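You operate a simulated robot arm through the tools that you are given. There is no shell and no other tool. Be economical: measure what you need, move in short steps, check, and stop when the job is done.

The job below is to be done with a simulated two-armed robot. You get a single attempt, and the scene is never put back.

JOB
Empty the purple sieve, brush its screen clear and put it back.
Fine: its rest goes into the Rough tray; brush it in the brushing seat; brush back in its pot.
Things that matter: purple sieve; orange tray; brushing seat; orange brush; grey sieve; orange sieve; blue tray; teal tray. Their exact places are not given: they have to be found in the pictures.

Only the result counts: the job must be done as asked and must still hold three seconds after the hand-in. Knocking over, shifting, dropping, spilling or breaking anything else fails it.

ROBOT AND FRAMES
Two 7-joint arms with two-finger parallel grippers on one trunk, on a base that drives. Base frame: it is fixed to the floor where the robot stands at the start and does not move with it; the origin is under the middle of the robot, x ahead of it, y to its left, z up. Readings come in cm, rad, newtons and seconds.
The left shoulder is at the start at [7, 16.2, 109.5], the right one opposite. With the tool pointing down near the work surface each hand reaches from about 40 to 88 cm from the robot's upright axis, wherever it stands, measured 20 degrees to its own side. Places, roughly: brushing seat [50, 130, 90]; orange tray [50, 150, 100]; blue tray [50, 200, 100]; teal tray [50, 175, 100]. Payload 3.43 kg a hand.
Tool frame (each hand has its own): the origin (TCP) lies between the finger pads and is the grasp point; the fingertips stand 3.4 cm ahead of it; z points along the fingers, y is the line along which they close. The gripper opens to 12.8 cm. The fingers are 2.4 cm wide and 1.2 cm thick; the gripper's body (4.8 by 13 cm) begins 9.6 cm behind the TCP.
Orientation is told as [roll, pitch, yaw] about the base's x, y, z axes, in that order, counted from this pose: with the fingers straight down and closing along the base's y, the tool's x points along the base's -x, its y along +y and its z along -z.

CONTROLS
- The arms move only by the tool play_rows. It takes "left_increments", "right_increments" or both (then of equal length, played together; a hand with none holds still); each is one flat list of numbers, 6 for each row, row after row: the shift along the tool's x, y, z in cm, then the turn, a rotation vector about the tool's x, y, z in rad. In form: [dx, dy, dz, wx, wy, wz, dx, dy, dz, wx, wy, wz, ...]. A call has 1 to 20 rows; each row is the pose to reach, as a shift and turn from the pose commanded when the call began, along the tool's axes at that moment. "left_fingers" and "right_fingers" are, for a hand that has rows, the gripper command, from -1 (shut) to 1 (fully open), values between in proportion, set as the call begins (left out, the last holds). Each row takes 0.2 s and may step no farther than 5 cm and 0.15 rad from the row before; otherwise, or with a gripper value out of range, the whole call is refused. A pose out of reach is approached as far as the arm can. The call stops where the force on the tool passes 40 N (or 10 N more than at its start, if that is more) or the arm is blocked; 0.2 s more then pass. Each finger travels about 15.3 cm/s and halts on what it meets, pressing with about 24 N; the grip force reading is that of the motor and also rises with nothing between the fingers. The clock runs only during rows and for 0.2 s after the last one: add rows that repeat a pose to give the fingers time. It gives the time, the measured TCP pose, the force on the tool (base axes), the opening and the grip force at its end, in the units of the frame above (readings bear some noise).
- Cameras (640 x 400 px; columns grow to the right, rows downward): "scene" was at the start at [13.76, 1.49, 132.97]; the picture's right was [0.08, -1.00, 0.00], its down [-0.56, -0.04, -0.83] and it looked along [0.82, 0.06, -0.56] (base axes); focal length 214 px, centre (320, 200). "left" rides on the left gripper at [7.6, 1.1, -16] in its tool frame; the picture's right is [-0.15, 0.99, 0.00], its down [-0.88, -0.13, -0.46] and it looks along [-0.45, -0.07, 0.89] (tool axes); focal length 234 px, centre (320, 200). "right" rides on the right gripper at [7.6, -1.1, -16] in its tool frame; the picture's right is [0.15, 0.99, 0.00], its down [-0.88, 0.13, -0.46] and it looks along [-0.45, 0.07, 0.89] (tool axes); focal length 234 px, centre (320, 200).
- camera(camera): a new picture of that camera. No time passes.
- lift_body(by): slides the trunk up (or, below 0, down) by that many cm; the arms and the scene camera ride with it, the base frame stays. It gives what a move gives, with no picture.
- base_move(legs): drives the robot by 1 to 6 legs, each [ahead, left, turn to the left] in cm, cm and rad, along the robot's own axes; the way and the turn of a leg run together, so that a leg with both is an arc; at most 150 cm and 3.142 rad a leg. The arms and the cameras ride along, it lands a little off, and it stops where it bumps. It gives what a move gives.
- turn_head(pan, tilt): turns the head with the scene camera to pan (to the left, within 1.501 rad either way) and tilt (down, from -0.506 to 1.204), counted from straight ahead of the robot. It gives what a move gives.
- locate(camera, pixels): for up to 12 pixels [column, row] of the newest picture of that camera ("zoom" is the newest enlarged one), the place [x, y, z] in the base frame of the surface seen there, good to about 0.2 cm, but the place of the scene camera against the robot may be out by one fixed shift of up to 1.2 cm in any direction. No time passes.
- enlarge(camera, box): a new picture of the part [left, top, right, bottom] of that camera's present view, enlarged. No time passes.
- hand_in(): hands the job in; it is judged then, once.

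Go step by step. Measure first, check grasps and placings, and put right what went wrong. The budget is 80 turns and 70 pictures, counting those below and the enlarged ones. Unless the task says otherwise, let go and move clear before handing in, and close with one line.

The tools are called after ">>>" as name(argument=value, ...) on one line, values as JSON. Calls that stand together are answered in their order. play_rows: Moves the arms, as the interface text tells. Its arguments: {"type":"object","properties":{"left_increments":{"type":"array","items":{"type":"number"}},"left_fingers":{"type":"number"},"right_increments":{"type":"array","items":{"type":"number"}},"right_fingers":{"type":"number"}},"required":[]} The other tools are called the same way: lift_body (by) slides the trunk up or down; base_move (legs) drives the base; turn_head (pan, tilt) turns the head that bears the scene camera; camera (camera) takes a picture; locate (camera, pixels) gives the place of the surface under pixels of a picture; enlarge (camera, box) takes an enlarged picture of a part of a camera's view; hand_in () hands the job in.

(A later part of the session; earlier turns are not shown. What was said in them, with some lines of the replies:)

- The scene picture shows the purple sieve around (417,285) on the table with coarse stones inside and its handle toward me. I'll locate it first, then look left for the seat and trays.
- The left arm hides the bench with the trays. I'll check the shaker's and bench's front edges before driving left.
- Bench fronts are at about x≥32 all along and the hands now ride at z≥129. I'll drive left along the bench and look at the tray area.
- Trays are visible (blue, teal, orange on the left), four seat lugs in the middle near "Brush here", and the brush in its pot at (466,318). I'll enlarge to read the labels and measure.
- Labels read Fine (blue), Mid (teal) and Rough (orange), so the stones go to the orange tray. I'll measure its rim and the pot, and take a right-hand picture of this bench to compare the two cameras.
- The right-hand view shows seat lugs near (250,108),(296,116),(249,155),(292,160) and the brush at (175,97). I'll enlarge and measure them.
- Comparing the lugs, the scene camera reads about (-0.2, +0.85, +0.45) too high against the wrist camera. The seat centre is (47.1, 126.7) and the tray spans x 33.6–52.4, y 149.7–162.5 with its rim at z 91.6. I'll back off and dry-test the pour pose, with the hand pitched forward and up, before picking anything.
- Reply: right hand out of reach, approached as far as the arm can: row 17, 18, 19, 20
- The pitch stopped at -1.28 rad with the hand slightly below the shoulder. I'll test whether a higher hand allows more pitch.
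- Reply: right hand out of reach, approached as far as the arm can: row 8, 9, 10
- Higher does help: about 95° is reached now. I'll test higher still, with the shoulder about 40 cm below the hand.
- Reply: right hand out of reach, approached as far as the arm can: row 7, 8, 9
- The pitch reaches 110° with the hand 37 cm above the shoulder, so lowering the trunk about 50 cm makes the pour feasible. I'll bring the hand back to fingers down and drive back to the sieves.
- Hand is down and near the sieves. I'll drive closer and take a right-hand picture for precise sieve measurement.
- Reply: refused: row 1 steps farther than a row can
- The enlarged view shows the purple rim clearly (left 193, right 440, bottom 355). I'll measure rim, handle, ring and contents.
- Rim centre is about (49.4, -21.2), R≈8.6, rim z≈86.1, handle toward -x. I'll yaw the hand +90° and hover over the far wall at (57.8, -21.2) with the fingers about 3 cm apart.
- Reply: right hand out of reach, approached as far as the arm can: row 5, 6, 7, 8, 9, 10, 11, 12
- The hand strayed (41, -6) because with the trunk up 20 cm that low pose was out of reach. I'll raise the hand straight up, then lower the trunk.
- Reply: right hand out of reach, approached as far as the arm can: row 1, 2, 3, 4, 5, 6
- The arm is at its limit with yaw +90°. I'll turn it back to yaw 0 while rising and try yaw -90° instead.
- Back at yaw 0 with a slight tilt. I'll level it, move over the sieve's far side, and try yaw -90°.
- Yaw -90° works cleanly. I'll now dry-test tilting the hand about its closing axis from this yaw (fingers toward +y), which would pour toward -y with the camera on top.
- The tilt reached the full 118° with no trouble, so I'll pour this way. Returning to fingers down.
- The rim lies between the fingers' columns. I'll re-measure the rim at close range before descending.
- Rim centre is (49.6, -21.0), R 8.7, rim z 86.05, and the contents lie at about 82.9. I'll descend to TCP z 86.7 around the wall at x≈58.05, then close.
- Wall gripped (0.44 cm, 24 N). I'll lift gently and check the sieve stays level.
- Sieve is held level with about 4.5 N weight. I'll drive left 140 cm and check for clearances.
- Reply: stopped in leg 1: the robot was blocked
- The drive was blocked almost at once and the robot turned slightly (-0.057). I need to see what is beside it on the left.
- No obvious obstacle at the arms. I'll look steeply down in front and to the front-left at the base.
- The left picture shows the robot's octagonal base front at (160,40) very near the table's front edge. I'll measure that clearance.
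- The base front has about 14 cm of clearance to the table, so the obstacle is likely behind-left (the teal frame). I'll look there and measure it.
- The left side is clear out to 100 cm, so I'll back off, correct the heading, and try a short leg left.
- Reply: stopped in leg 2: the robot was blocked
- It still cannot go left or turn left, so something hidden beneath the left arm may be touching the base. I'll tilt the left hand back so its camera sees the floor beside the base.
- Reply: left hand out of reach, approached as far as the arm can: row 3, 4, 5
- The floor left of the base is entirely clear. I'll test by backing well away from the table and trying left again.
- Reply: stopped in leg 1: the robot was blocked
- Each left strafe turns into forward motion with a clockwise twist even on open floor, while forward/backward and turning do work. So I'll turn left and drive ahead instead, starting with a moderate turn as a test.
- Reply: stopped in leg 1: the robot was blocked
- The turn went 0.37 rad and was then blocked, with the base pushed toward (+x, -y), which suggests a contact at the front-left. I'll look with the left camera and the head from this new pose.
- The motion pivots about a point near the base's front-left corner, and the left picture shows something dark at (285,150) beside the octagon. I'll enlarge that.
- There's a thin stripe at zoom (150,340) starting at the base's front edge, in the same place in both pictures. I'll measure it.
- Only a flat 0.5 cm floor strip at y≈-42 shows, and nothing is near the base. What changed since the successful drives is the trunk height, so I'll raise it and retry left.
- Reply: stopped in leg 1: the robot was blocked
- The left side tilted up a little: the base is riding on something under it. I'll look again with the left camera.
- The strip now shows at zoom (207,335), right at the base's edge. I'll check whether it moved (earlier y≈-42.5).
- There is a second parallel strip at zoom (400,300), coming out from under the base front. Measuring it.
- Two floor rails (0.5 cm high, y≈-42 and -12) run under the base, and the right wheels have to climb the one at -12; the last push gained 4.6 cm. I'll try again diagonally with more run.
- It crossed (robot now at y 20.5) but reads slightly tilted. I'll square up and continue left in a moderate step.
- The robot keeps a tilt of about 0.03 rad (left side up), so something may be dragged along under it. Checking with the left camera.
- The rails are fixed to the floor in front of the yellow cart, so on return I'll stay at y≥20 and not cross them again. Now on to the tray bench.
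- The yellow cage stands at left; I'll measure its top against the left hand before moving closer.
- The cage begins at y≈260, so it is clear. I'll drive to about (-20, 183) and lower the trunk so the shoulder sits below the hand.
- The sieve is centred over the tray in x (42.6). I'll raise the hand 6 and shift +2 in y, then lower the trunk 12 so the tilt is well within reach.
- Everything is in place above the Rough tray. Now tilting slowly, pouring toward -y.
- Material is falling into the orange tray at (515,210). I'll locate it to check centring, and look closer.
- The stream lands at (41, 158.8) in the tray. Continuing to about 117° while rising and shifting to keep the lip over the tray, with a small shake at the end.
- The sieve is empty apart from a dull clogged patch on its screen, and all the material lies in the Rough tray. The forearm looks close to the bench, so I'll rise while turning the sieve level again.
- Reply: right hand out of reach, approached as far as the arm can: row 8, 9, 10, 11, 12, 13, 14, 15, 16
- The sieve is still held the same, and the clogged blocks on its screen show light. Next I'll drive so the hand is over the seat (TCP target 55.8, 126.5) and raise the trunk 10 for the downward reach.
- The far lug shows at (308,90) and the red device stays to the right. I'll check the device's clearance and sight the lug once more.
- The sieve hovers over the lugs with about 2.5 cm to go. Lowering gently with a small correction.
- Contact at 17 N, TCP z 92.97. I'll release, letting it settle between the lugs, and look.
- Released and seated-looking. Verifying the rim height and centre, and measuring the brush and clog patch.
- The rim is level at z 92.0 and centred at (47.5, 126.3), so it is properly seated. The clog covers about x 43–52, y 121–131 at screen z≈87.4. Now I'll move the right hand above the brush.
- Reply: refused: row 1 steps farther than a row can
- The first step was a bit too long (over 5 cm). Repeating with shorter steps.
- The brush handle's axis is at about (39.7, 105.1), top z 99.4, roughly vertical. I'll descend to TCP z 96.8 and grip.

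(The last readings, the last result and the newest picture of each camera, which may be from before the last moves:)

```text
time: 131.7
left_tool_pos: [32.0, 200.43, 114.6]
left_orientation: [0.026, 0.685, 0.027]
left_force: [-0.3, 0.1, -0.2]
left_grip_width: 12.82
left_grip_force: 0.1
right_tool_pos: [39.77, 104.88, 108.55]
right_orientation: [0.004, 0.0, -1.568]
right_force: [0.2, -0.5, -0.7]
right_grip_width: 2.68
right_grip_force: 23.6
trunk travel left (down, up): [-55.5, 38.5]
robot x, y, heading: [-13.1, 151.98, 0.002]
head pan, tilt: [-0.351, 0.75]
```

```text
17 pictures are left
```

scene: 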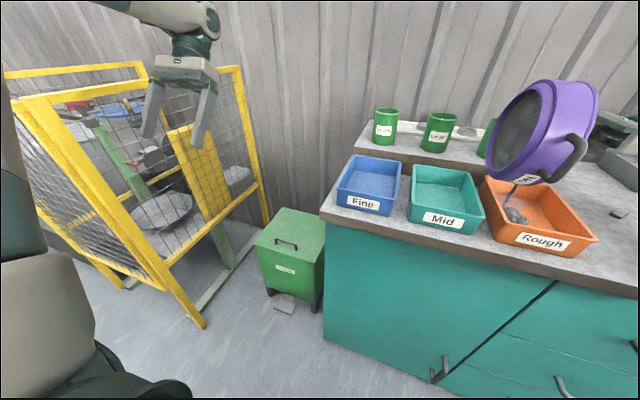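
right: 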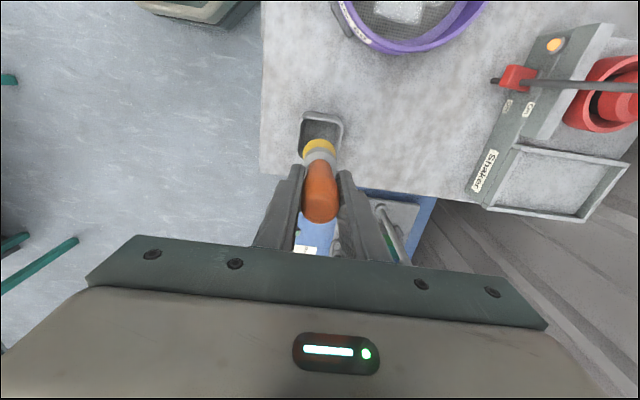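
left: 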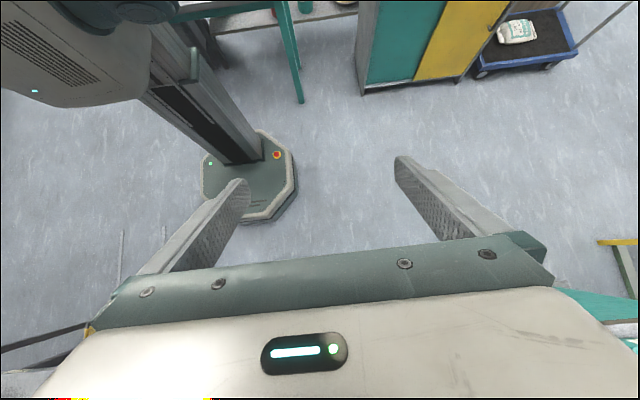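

Brush lifted cleanly (2.68 cm grip). I'll locate the bristles to get their offset from the TCP.

>>> locate(camera="right", pixels=[[319, 143], [319, 140], [306, 150], [333, 151], [319, 153], [320, 165], [320, 190]])

>>> enlarge(camera="right", box=[280, 105, 360, 225])

```text
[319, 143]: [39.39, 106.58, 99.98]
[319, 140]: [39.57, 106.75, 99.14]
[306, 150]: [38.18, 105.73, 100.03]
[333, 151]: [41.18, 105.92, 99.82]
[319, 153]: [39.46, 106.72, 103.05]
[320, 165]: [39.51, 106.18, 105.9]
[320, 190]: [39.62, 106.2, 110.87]
```

```text
3.33 times, centred on (320, 165) of right
```

zoom: 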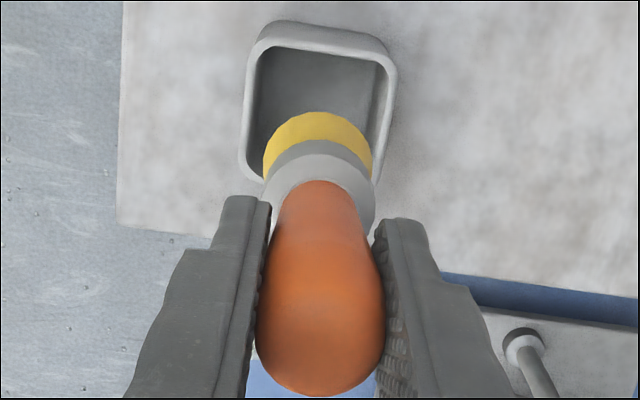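

Bristle radius is about 1.6, centred at TCP + (-0.1, +0.2), with the bottom about 9.65 below the TCP. I'll move over the screen's centre and descend gently to find contact.

>>> play_rows(right_increments=[4, 1.5, 0, 0, 0, 0, 8, 3, 0, 0, 0, 0, 12, 4.5, 0, 0, 0, 0, 16, 6, 0, 0, 0, 0, 20, 7.4, 0, 0, 0, 0, 21.2, 7.8, 0, 0, 0, 0, 21.2, 7.8, 4, 0, 0, 0, 21.2, 7.8, 8, 0, 0, 0, 21.2, 7.8, 10, 0, 0, 0, 21.2, 7.8, 11, 0, 0, 0, 21.2, 7.8, 11.4, 0, 0, 0, 21.2, 7.8, 11.7, 0, 0, 0, 21.2, 7.8, 11.7, 0, 0, 0])

>>> camera(camera="right")

```text
time: 134.4
left_tool_pos: [31.8, 200.61, 114.58]
left_orientation: [0.024, 0.682, 0.025]
left_force: [0.4, 0.1, 0.5]
left_grip_width: 12.8
left_grip_force: 0.1
right_tool_pos: [47.42, 126.29, 97.38]
right_orientation: [0.011, -0.001, -1.569]
right_force: [3.8, -1.5, 22.2]
right_grip_width: 2.69
right_grip_force: 24.4
trunk travel left (down, up): [-55.5, 38.5]
robot x, y, heading: [-13.11, 152.27, 0.001]
head pan, tilt: [-0.351, 0.75]
```

```text
15 pictures are left
```

right: 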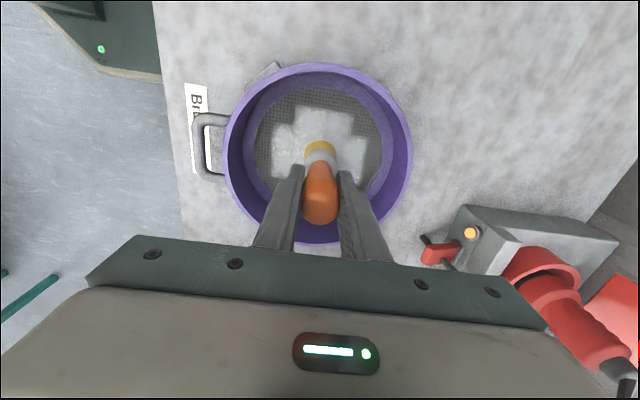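

Contact at z≈97.4 with 22 N. I'll ease off a bit and sweep the whole screen in lanes.

>>> play_rows(right_increments=[-1, -1.8, -0.25, 0, 0, 0, -2.2, -3.6, -0.25, 0, 0, 0, 0, -3.6, -0.25, 0, 0, 0, 2.2, -3.6, -0.25, 0, 0, 0, 3.8, -1.8, -0.25, 0, 0, 0, 1.3, -1.8, -0.25, 0, 0, 0, -1.3, -1.8, -0.25, 0, 0, 0, -3.8, -1.8, -0.25, 0, 0, 0, -4.3, 0, -0.25, 0, 0, 0, -1.4, 0, -0.25, 0, 0, 0, 1.4, 0, -0.25, 0, 0, 0, 4.3, 0, -0.25, 0, 0, 0, 3.8, 1.8, -0.25, 0, 0, 0, 1.3, 1.8, -0.25, 0, 0, 0, -1.3, 1.8, -0.25, 0, 0, 0, -3.8, 1.8, -0.25, 0, 0, 0, -2.2, 3.6, -0.25, 0, 0, 0, 0, 3.6, -0.25, 0, 0, 0, 2.2, 3.6, -0.25, 0, 0, 0, 0, 0, -0.25, 0, 0, 0])

>>> camera(camera="right")

```text
time: 138.7
left_tool_pos: [31.68, 200.31, 114.6]
left_orientation: [0.029, 0.682, 0.028]
left_force: [-0.1, 0.0, 0.7]
left_grip_width: 12.78
left_grip_force: 0.0
right_tool_pos: [47.31, 125.98, 97.33]
right_orientation: [0.007, 0.003, -1.568]
right_force: [-0.2, -0.8, -1.9]
right_grip_width: 2.69
right_grip_force: 24.2
trunk travel left (down, up): [-55.5, 38.5]
robot x, y, heading: [-13.3, 151.91, 0.004]
head pan, tilt: [-0.351, 0.75]
```

```text
14 pictures are left
```

right: 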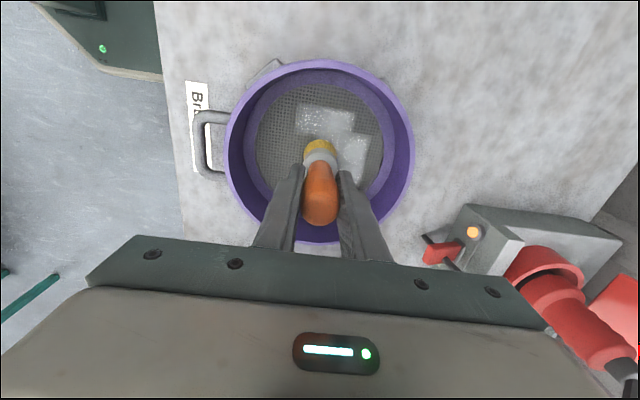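

The left half is clear; blocks remain at (325,118) and (350,150), and contact had faded. I'll press a bit lower and sweep that half again.

>>> play_rows(right_increments=[0, 0, 0.35, 0, 0, 0, -2, 0, 0.35, 0, 0, 0, -4.3, 0, 0.35, 0, 0, 0, -1.4, 0, 0.35, 0, 0, 0, 1.4, 0, 0.35, 0, 0, 0, 4.3, 0, 0.35, 0, 0, 0, 4, 1.2, 0.35, 0, 0, 0, 1.3, 1.5, 0.35, 0, 0, 0, -1.3, 1.5, 0.35, 0, 0, 0, -4, 1.5, 0.35, 0, 0, 0, -3, 2.8, 0.35, 0, 0, 0, 0, 2.8, 0.35, 0, 0, 0, 3, 2.8, 0.35, 0, 0, 0, 2.2, 3.9, 0.35, 0, 0, 0, 0, 3.9, 0.35, 0, 0, 0, -2.2, 3.9, 0.35, 0, 0, 0, 0, 2, 0.35, 0, 0, 0, 3.5, 1, 0.35, 0, 0, 0, 4, -1.5, 0.35, 0, 0, 0, 1.5, -1.5, 0.35, 0, 0, 0])

>>> camera(camera="right")

```text
time: 142.8
left_tool_pos: [31.88, 200.49, 114.41]
left_orientation: [0.026, 0.682, 0.028]
left_force: [0.3, 0.2, 0.8]
left_grip_width: 12.79
left_grip_force: 0.1
right_tool_pos: [45.88, 127.69, 97.04]
right_orientation: [0.007, 0.001, -1.567]
right_force: [-0.3, -1.3, 0.8]
right_grip_width: 2.68
right_grip_force: 24.0
trunk travel left (down, up): [-55.5, 38.5]
robot x, y, heading: [-13.15, 151.87, 0.002]
head pan, tilt: [-0.351, 0.75]
```

```text
13 pictures are left
```

right: 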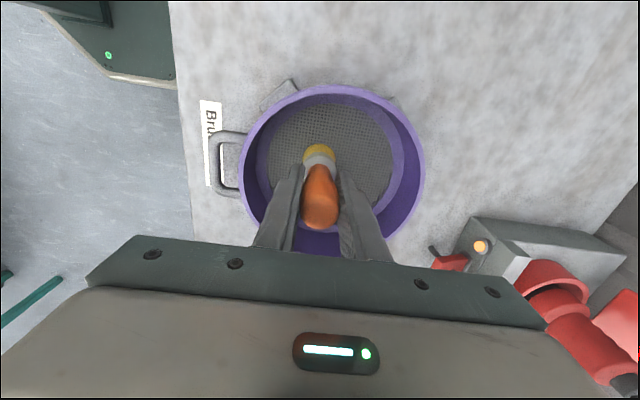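

The visible screen looks clear. I'll raise the brush and view the whole screen.

>>> play_rows(right_increments=[0, 0, -4, 0, 0, 0, 0, 0, -8, 0, 0, 0, 0, 0, -12, 0, 0, 0, -4, -1.2, -12, 0, 0, 0, -8, -2.4, -12, 0, 0, 0, -12, -3.6, -12, 0, 0, 0])

>>> camera(camera="right")

>>> enlarge(camera="right", box=[260, 0, 480, 140])

```text
time: 144.2
left_tool_pos: [31.77, 200.43, 114.54]
left_orientation: [0.026, 0.682, 0.028]
left_force: [-0.7, -0.8, 0.6]
left_grip_width: 12.8
left_grip_force: 0.0
right_tool_pos: [42.31, 115.45, 108.84]
right_orientation: [0.007, 0.0, -1.564]
right_force: [-0.9, 0.2, -2.5]
right_grip_width: 2.68
right_grip_force: 23.6
trunk travel left (down, up): [-55.5, 38.5]
robot x, y, heading: [-13.21, 152.19, 0.008]
head pan, tilt: [-0.351, 0.75]
```

```text
12 pictures are left
```

right: 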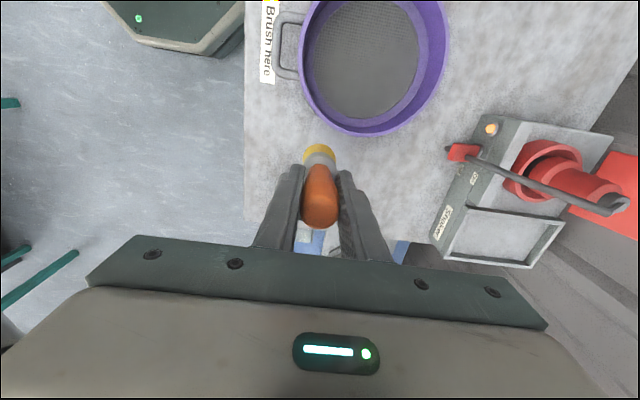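

```text
2.86 times, centred on (370, 70) of right
```

zoom: 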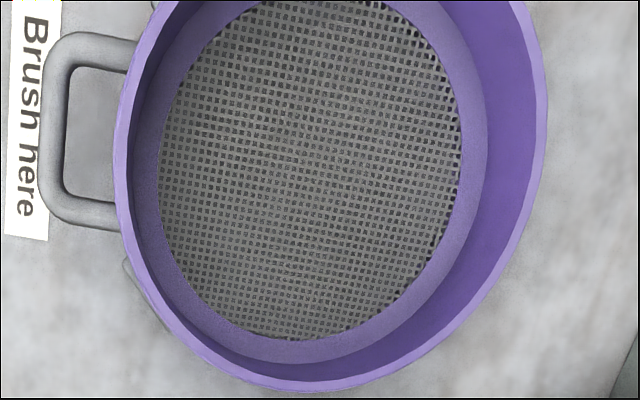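

The screen is entirely clear. Returning the brush to its pot at (39.8, 104.95).

>>> play_rows(right_increments=[-4, -1, 0, 0, 0, 0, -8, -2, 0, 0, 0, 0, -10.5, -2.5, 0, 0, 0, 0, -10.5, -2.5, 0, 0, 0, 0, -10.5, -2.5, 4, 0, 0, 0, -10.5, -2.5, 8, 0, 0, 0, -10.5, -2.5, 10.5, 0, 0, 0, -10.5, -2.5, 11.7, 0, 0, 0, -10.5, -2.5, 12.1, 0, 0, 0, -10.5, -2.5, 12.1, 0, 0, 0])

>>> camera(camera="right")

```text
time: 146.4
left_tool_pos: [32.05, 200.58, 114.55]
left_orientation: [0.027, 0.682, 0.025]
left_force: [-0.9, 0.4, 0.7]
left_grip_width: 12.81
left_grip_force: 0.0
right_tool_pos: [39.94, 105.06, 96.99]
right_orientation: [0.006, -0.002, -1.567]
right_force: [-0.4, -0.2, -0.8]
right_grip_width: 2.71
right_grip_force: 24.1
trunk travel left (down, up): [-55.5, 38.5]
robot x, y, heading: [-13.47, 152.39, 0.008]
head pan, tilt: [-0.351, 0.75]
```

```text
10 pictures are left
```

right: 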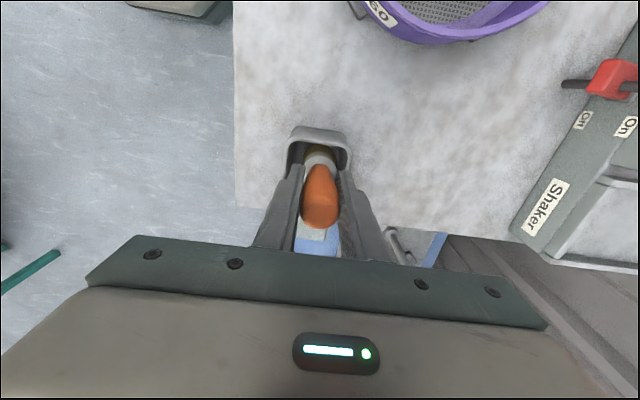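

The brush is in the pot but not touching bottom. Lowering slightly more, then releasing and rising.

>>> play_rows(right_increments=[0, 0, 0.3, 0, 0, 0, 0, 0, 0.6, 0, 0, 0, 0, 0, 0.6, 0, 0, 0])

>>> play_rows(right_increments=[0, 0, 0, 0, 0, 0, 0, 0, 0, 0, 0, 0, 0, 0, 0, 0, 0, 0], right_fingers=-0.25)

>>> play_rows(right_increments=[0, 0, -2, 0, 0, 0, 0, 0, -5, 0, 0, 0, 0, 0, -9, 0, 0, 0, 0, 0, -13, 0, 0, 0, 4, 2.8, -13, 0, 0, 0, 8, 5.6, -13, 0, 0, 0, 12, 8.4, -13, 0, 0, 0, 16, 11.2, -13, 0, 0, 0, 20, 14, -13, 0, 0, 0, 21.3, 16, -13, 0, 0, 0])

>>> camera(camera="right")

```text
time: 147.2
left_tool_pos: [31.92, 200.51, 114.58]
left_orientation: [0.024, 0.684, 0.027]
left_force: [0.1, -0.9, 0.3]
left_grip_width: 12.79
left_grip_force: 0.1
right_tool_pos: [39.97, 105.24, 96.22]
right_orientation: [0.007, -0.001, -1.569]
right_force: [0.2, -0.5, 1.1]
right_grip_width: 2.7
right_grip_force: 23.8
trunk travel left (down, up): [-55.5, 38.5]
robot x, y, heading: [-12.91, 152.08, 0.003]
head pan, tilt: [-0.351, 0.75]
```

```text
time: 148.1
left_tool_pos: [31.86, 200.51, 114.45]
left_orientation: [0.025, 0.682, 0.025]
left_force: [-0.3, 0.5, 0.0]
left_grip_width: 12.81
left_grip_force: 0.1
right_tool_pos: [39.87, 105.0, 96.35]
right_orientation: [0.008, -0.002, -1.567]
right_force: [0.5, -0.7, 0.1]
right_grip_width: 4.82
right_grip_force: 0.2
trunk travel left (down, up): [-55.5, 38.5]
robot x, y, heading: [-13.22, 152.23, 0.003]
head pan, tilt: [-0.351, 0.75]
```

```text
time: 150.2
left_tool_pos: [31.98, 200.62, 114.38]
left_orientation: [0.025, 0.685, 0.026]
left_force: [-0.7, 0.5, 0.0]
left_grip_width: 12.82
left_grip_force: 0.1
right_tool_pos: [55.94, 126.52, 109.3]
right_orientation: [0.006, 0.001, -1.567]
right_force: [0.2, -0.1, 0.1]
right_grip_width: 4.8
right_grip_force: 0.1
trunk travel left (down, up): [-55.5, 38.5]
robot x, y, heading: [-13.32, 152.23, 0.005]
head pan, tilt: [-0.351, 0.75]
```

```text
9 pictures are left
```

right: 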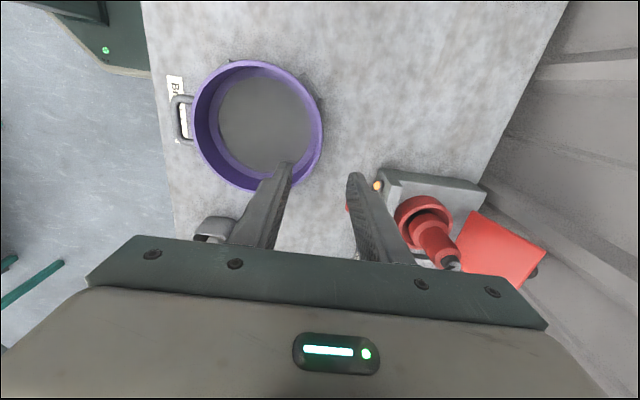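

Hand is back above the sieve's far wall. Re-measuring the rim for the grasp.

>>> locate(camera="right", pixels=[[194, 128], [321, 138], [255, 64], [206, 86], [303, 88], [205, 165], [248, 189], [317, 160], [173, 118]])

```text
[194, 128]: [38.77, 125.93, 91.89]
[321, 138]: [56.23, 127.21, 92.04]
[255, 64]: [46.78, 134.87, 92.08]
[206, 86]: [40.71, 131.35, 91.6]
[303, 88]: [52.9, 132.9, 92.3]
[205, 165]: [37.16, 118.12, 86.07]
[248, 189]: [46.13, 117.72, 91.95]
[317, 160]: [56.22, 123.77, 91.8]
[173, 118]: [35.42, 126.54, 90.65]
```

Centre (47.5, 126.3). Gripping the far wall at x≈56.15, same depth as before, and lifting.

>>> play_rows(right_increments=[-0.2, 0.2, 4, 0, 0, 0, -0.2, 0.2, 8, 0, 0, 0, -0.2, 0.2, 12, 0, 0, 0, -0.2, 0.2, 15, 0, 0, 0, -0.2, 0.2, 16.6, 0, 0, 0, -0.2, 0.2, 16.6, 0, 0, 0], right_fingers=-0.5)

>>> play_rows(right_increments=[0, 0, 0, 0, 0, 0, 0, 0, 0, 0, 0, 0, 0, 0, 0, 0, 0, 0, 0, 0, 0, 0, 0, 0], right_fingers=-1)

>>> play_rows(right_increments=[0, 0, -0.5, 0, 0, 0, 0, 0, -1.5, 0, 0, 0, 0, 0, -3, 0, 0, 0, 0, 0, -6, 0, 0, 0, 0, 0, -10, 0, 0, 0, 0, 0, -14, 0, 0, 0, 0, 0, -18, 0, 0, 0, 0, 0, -21, 0, 0, 0, 0, 0, -21, 0, 0, 0])

>>> camera(camera="scene")

```text
time: 151.7
left_tool_pos: [31.94, 200.6, 114.49]
left_orientation: [0.025, 0.682, 0.026]
left_force: [-0.7, 0.0, 0.6]
left_grip_width: 12.78
left_grip_force: 0.0
right_tool_pos: [56.26, 126.4, 92.73]
right_orientation: [0.006, -0.003, -1.567]
right_force: [-0.3, -0.6, -0.8]
right_grip_width: 3.17
right_grip_force: 0.0
trunk travel left (down, up): [-55.5, 38.5]
robot x, y, heading: [-13.03, 152.41, 0.005]
head pan, tilt: [-0.351, 0.75]
```

```text
time: 152.7
left_tool_pos: [31.83, 200.73, 114.54]
left_orientation: [0.024, 0.681, 0.026]
left_force: [-0.4, -0.3, -0.2]
left_grip_width: 12.79
left_grip_force: 0.1
right_tool_pos: [56.2, 126.5, 92.86]
right_orientation: [0.007, -0.002, -1.565]
right_force: [-6.4, 6.7, 3.8]
right_grip_width: 0.47
right_grip_force: 24.1
trunk travel left (down, up): [-55.5, 38.5]
robot x, y, heading: [-13.43, 151.89, 0.006]
head pan, tilt: [-0.351, 0.75]
```

```text
time: 154.7
left_tool_pos: [31.95, 200.53, 114.37]
left_orientation: [0.026, 0.685, 0.026]
left_force: [-0.3, 0.1, 0.6]
left_grip_width: 12.81
left_grip_force: 0.0
right_tool_pos: [56.07, 126.17, 113.8]
right_orientation: [0.006, 0.0, -1.568]
right_force: [0.0, -0.1, -3.6]
right_grip_width: 0.44
right_grip_force: 24.1
trunk travel left (down, up): [-55.5, 38.5]
robot x, y, heading: [-13.4, 152.29, 0.006]
head pan, tilt: [-0.351, 0.75]
```

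```text
8 pictures are left
```

scene: 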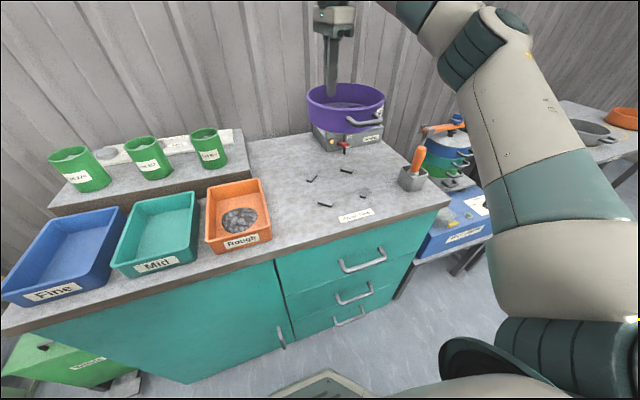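

The brush stands in its pot and the seat is free. I'll drive right but stop at y≈21, clear of the floor rails, then go closer with a slight right turn.

>>> base_move(legs=[[0, -131, 0]])

>>> base_move(legs=[[7, 0, -0.2]])

```text
time: 161.3
left_tool_pos: [32.61, 68.66, 114.45]
left_orientation: [0.025, 0.684, 0.033]
left_force: [0.2, -0.1, 0.0]
left_grip_width: 12.81
left_grip_force: 0.0
right_tool_pos: [57.1, -5.5, 113.73]
right_orientation: [0.006, -0.002, -1.561]
right_force: [-0.2, 0.4, -2.0]
right_grip_width: 0.46
right_grip_force: 24.0
trunk travel left (down, up): [-55.5, 38.5]
robot x, y, heading: [-12.36, 20.04, 0.012]
head pan, tilt: [-0.351, 0.75]
```

```text
time: 162.4
left_tool_pos: [48.33, 58.29, 114.44]
left_orientation: [0.026, 0.683, -0.166]
left_force: [-0.5, 0.0, -0.3]
left_grip_width: 12.8
left_grip_force: 0.0
right_tool_pos: [57.65, -19.3, 113.81]
right_orientation: [0.004, -0.001, -1.758]
right_force: [-0.1, 0.6, -2.6]
right_grip_width: 0.45
right_grip_force: 23.8
trunk travel left (down, up): [-55.5, 38.5]
robot x, y, heading: [-5.17, 19.86, -0.189]
head pan, tilt: [-0.351, 0.75]
```

Now the hand is at (57.65, -19.3); the target TCP is (58.25, -20.95), yaw -1.569. I'll take a scene picture of the empty yellow ring to verify the target before lowering.

>>> camera(camera="scene")

>>> play_rows(right_increments=[-0.5, 0.3, 2, 0, 0, -0.1, -1, 0.6, 5, 0, 0, -0.189, -1.5, 0.9, 9, 0, 0, -0.189, -1.5, 0.9, 12, 0, 0, -0.189, -1.5, 0.9, 12, 0, 0, -0.189])

```text
7 pictures are left
```

scene: 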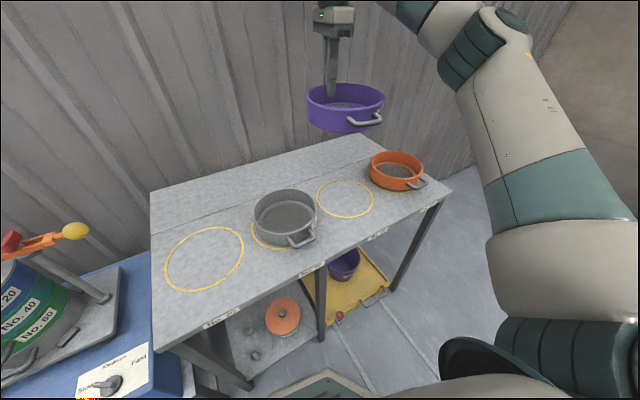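

```text
time: 163.6
left_tool_pos: [48.2, 58.22, 114.46]
left_orientation: [0.023, 0.684, -0.168]
left_force: [-0.6, -0.7, 0.7]
left_grip_width: 12.81
left_grip_force: 0.0
right_tool_pos: [58.36, -20.92, 101.78]
right_orientation: [0.006, -0.001, -1.572]
right_force: [0.7, -0.6, -2.8]
right_grip_width: 0.45
right_grip_force: 23.6
trunk travel left (down, up): [-55.5, 38.5]
robot x, y, heading: [-5.64, 19.77, -0.188]
head pan, tilt: [-0.351, 0.75]
```

The empty ring is at (346,199). I'll measure it, using the empty left ring (205,260) and the corrected scene bias for comparison.

>>> locate(camera="scene", pixels=[[318, 198], [374, 199], [343, 180], [348, 217], [325, 186], [368, 210], [326, 210], [366, 186], [285, 218]])

```text
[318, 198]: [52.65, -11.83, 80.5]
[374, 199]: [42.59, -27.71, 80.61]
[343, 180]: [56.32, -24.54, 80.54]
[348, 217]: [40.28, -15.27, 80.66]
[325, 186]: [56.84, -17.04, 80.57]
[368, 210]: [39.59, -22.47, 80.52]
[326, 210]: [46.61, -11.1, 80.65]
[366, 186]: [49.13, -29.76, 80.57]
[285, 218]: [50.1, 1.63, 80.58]
```

Ring centre corrected is about (48.2, -20.8); the sieve originally sat at about (49.5, -21). I'll place it at about (48.6, -20.9), well inside the ring, lowering gently.

>>> play_rows(right_increments=[0.1, -0.5, 4, 0, 0, 0, 0.1, -1.05, 8, 0, 0, 0, 0.1, -1.05, 11, 0, 0, 0, 0.1, -1.05, 13, 0, 0, 0, 0.1, -1.05, 14, 0, 0, 0, 0.1, -1.05, 14.6, 0, 0, 0, 0.1, -1.05, 14.95, 0, 0, 0, 0.1, -1.05, 14.95, 0, 0, 0])

>>> camera(camera="right")

```text
time: 165.4
left_tool_pos: [48.3, 58.36, 114.49]
left_orientation: [0.026, 0.681, -0.166]
left_force: [-0.1, -0.3, 0.1]
left_grip_width: 12.78
left_grip_force: 0.1
right_tool_pos: [57.41, -20.93, 86.86]
right_orientation: [0.007, -0.002, -1.571]
right_force: [1.1, -0.5, -0.7]
right_grip_width: 0.42
right_grip_force: 24.2
trunk travel left (down, up): [-55.5, 38.5]
robot x, y, heading: [-5.45, 19.18, -0.187]
head pan, tilt: [-0.351, 0.75]
```

```text
6 pictures are left
```

right: 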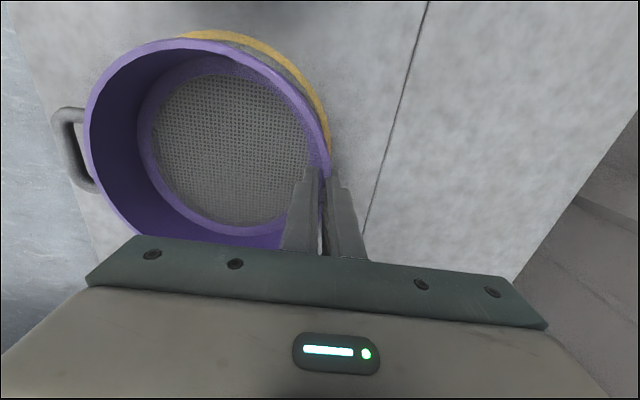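

The weight reading dropped to near zero, so it's touching. A hair lower, then release and rise.

>>> play_rows(right_increments=[0, 0, 0.15, 0, 0, 0, 0, 0, 0.15, 0, 0, 0])

>>> play_rows(right_increments=[0, 0, 0, 0, 0, 0, 0, 0, 0, 0, 0, 0, 0, 0, 0, 0, 0, 0], right_fingers=-0.5)

>>> play_rows(right_increments=[0, 0, -2, 0, 0, 0, 0, 0, -5, 0, 0, 0, 0, 0, -9, 0, 0, 0, 0, 0, -13, 0, 0, 0, 0, 0, -17, 0, 0, 0, 0, 0, -21, 0, 0, 0, 0, 0, -25, 0, 0, 0])

>>> camera(camera="right")

```text
time: 166.0
left_tool_pos: [48.22, 58.19, 114.44]
left_orientation: [0.024, 0.682, -0.167]
left_force: [0.0, 0.2, 1.0]
left_grip_width: 12.83
left_grip_force: 0.1
right_tool_pos: [57.46, -20.9, 86.72]
right_orientation: [0.007, -0.001, -1.57]
right_force: [3.5, -2.0, 7.2]
right_grip_width: 0.46
right_grip_force: 24.0
trunk travel left (down, up): [-55.5, 38.5]
robot x, y, heading: [-5.6, 19.81, -0.19]
head pan, tilt: [-0.351, 0.75]
```

```text
time: 166.8
left_tool_pos: [48.27, 58.22, 114.38]
left_orientation: [0.024, 0.682, -0.168]
left_force: [0.0, 0.5, -0.3]
left_grip_width: 12.83
left_grip_force: 0.2
right_tool_pos: [57.32, -21.05, 86.74]
right_orientation: [0.006, -0.001, -1.571]
right_force: [0.1, -0.5, 1.0]
right_grip_width: 3.19
right_grip_force: 0.1
trunk travel left (down, up): [-55.5, 38.5]
robot x, y, heading: [-5.31, 19.58, -0.192]
head pan, tilt: [-0.351, 0.75]
```

```text
time: 168.4
left_tool_pos: [48.11, 58.39, 114.51]
left_orientation: [0.025, 0.683, -0.168]
left_force: [-0.2, -0.2, -0.2]
left_grip_width: 12.82
left_grip_force: 0.1
right_tool_pos: [57.17, -20.64, 111.63]
right_orientation: [0.007, -0.003, -1.571]
right_force: [-0.5, -0.2, 0.1]
right_grip_width: 3.19
right_grip_force: 0.1
trunk travel left (down, up): [-55.5, 38.5]
robot x, y, heading: [-5.42, 19.6, -0.188]
head pan, tilt: [-0.351, 0.75]
```

```text
5 pictures are left
```

right: 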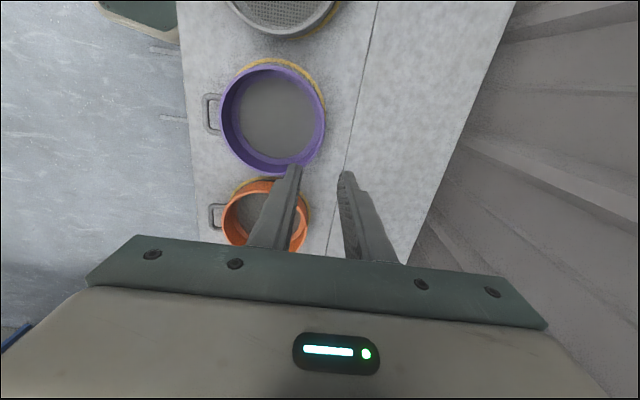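

The sieve stands on its ring like its neighbours. Final check of rim level and position.

>>> locate(camera="right", pixels=[[222, 115], [325, 120], [270, 66], [265, 175], [300, 78], [322, 90], [258, 60], [208, 112]])

>>> camera(camera="scene")

```text
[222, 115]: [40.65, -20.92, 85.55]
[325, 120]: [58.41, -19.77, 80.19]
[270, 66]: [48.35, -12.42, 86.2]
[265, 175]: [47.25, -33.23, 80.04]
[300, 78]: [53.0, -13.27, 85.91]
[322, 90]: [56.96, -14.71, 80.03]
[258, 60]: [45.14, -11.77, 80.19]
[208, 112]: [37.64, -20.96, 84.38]
```

```text
4 pictures are left
```

scene: 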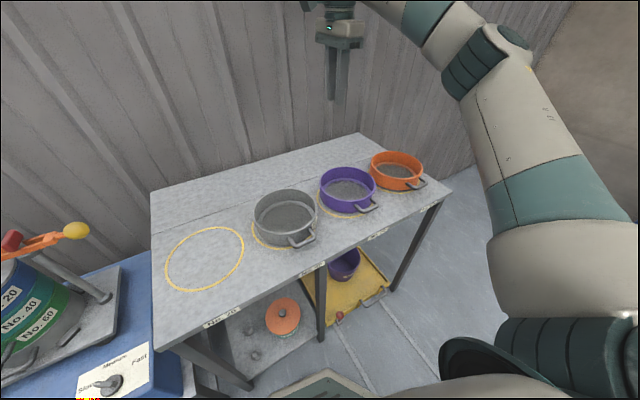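

The purple sieve is level on its ring at about (49, -21), its neighbours are unmoved, and the hand is open and clear. Handing in.

>>> hand_in()

```text
The job is handed in.
```

The purple sieve was emptied into the Rough (orange) tray, brushed clear in the brushing seat and set back on its ring, and the brush is back in its pot.
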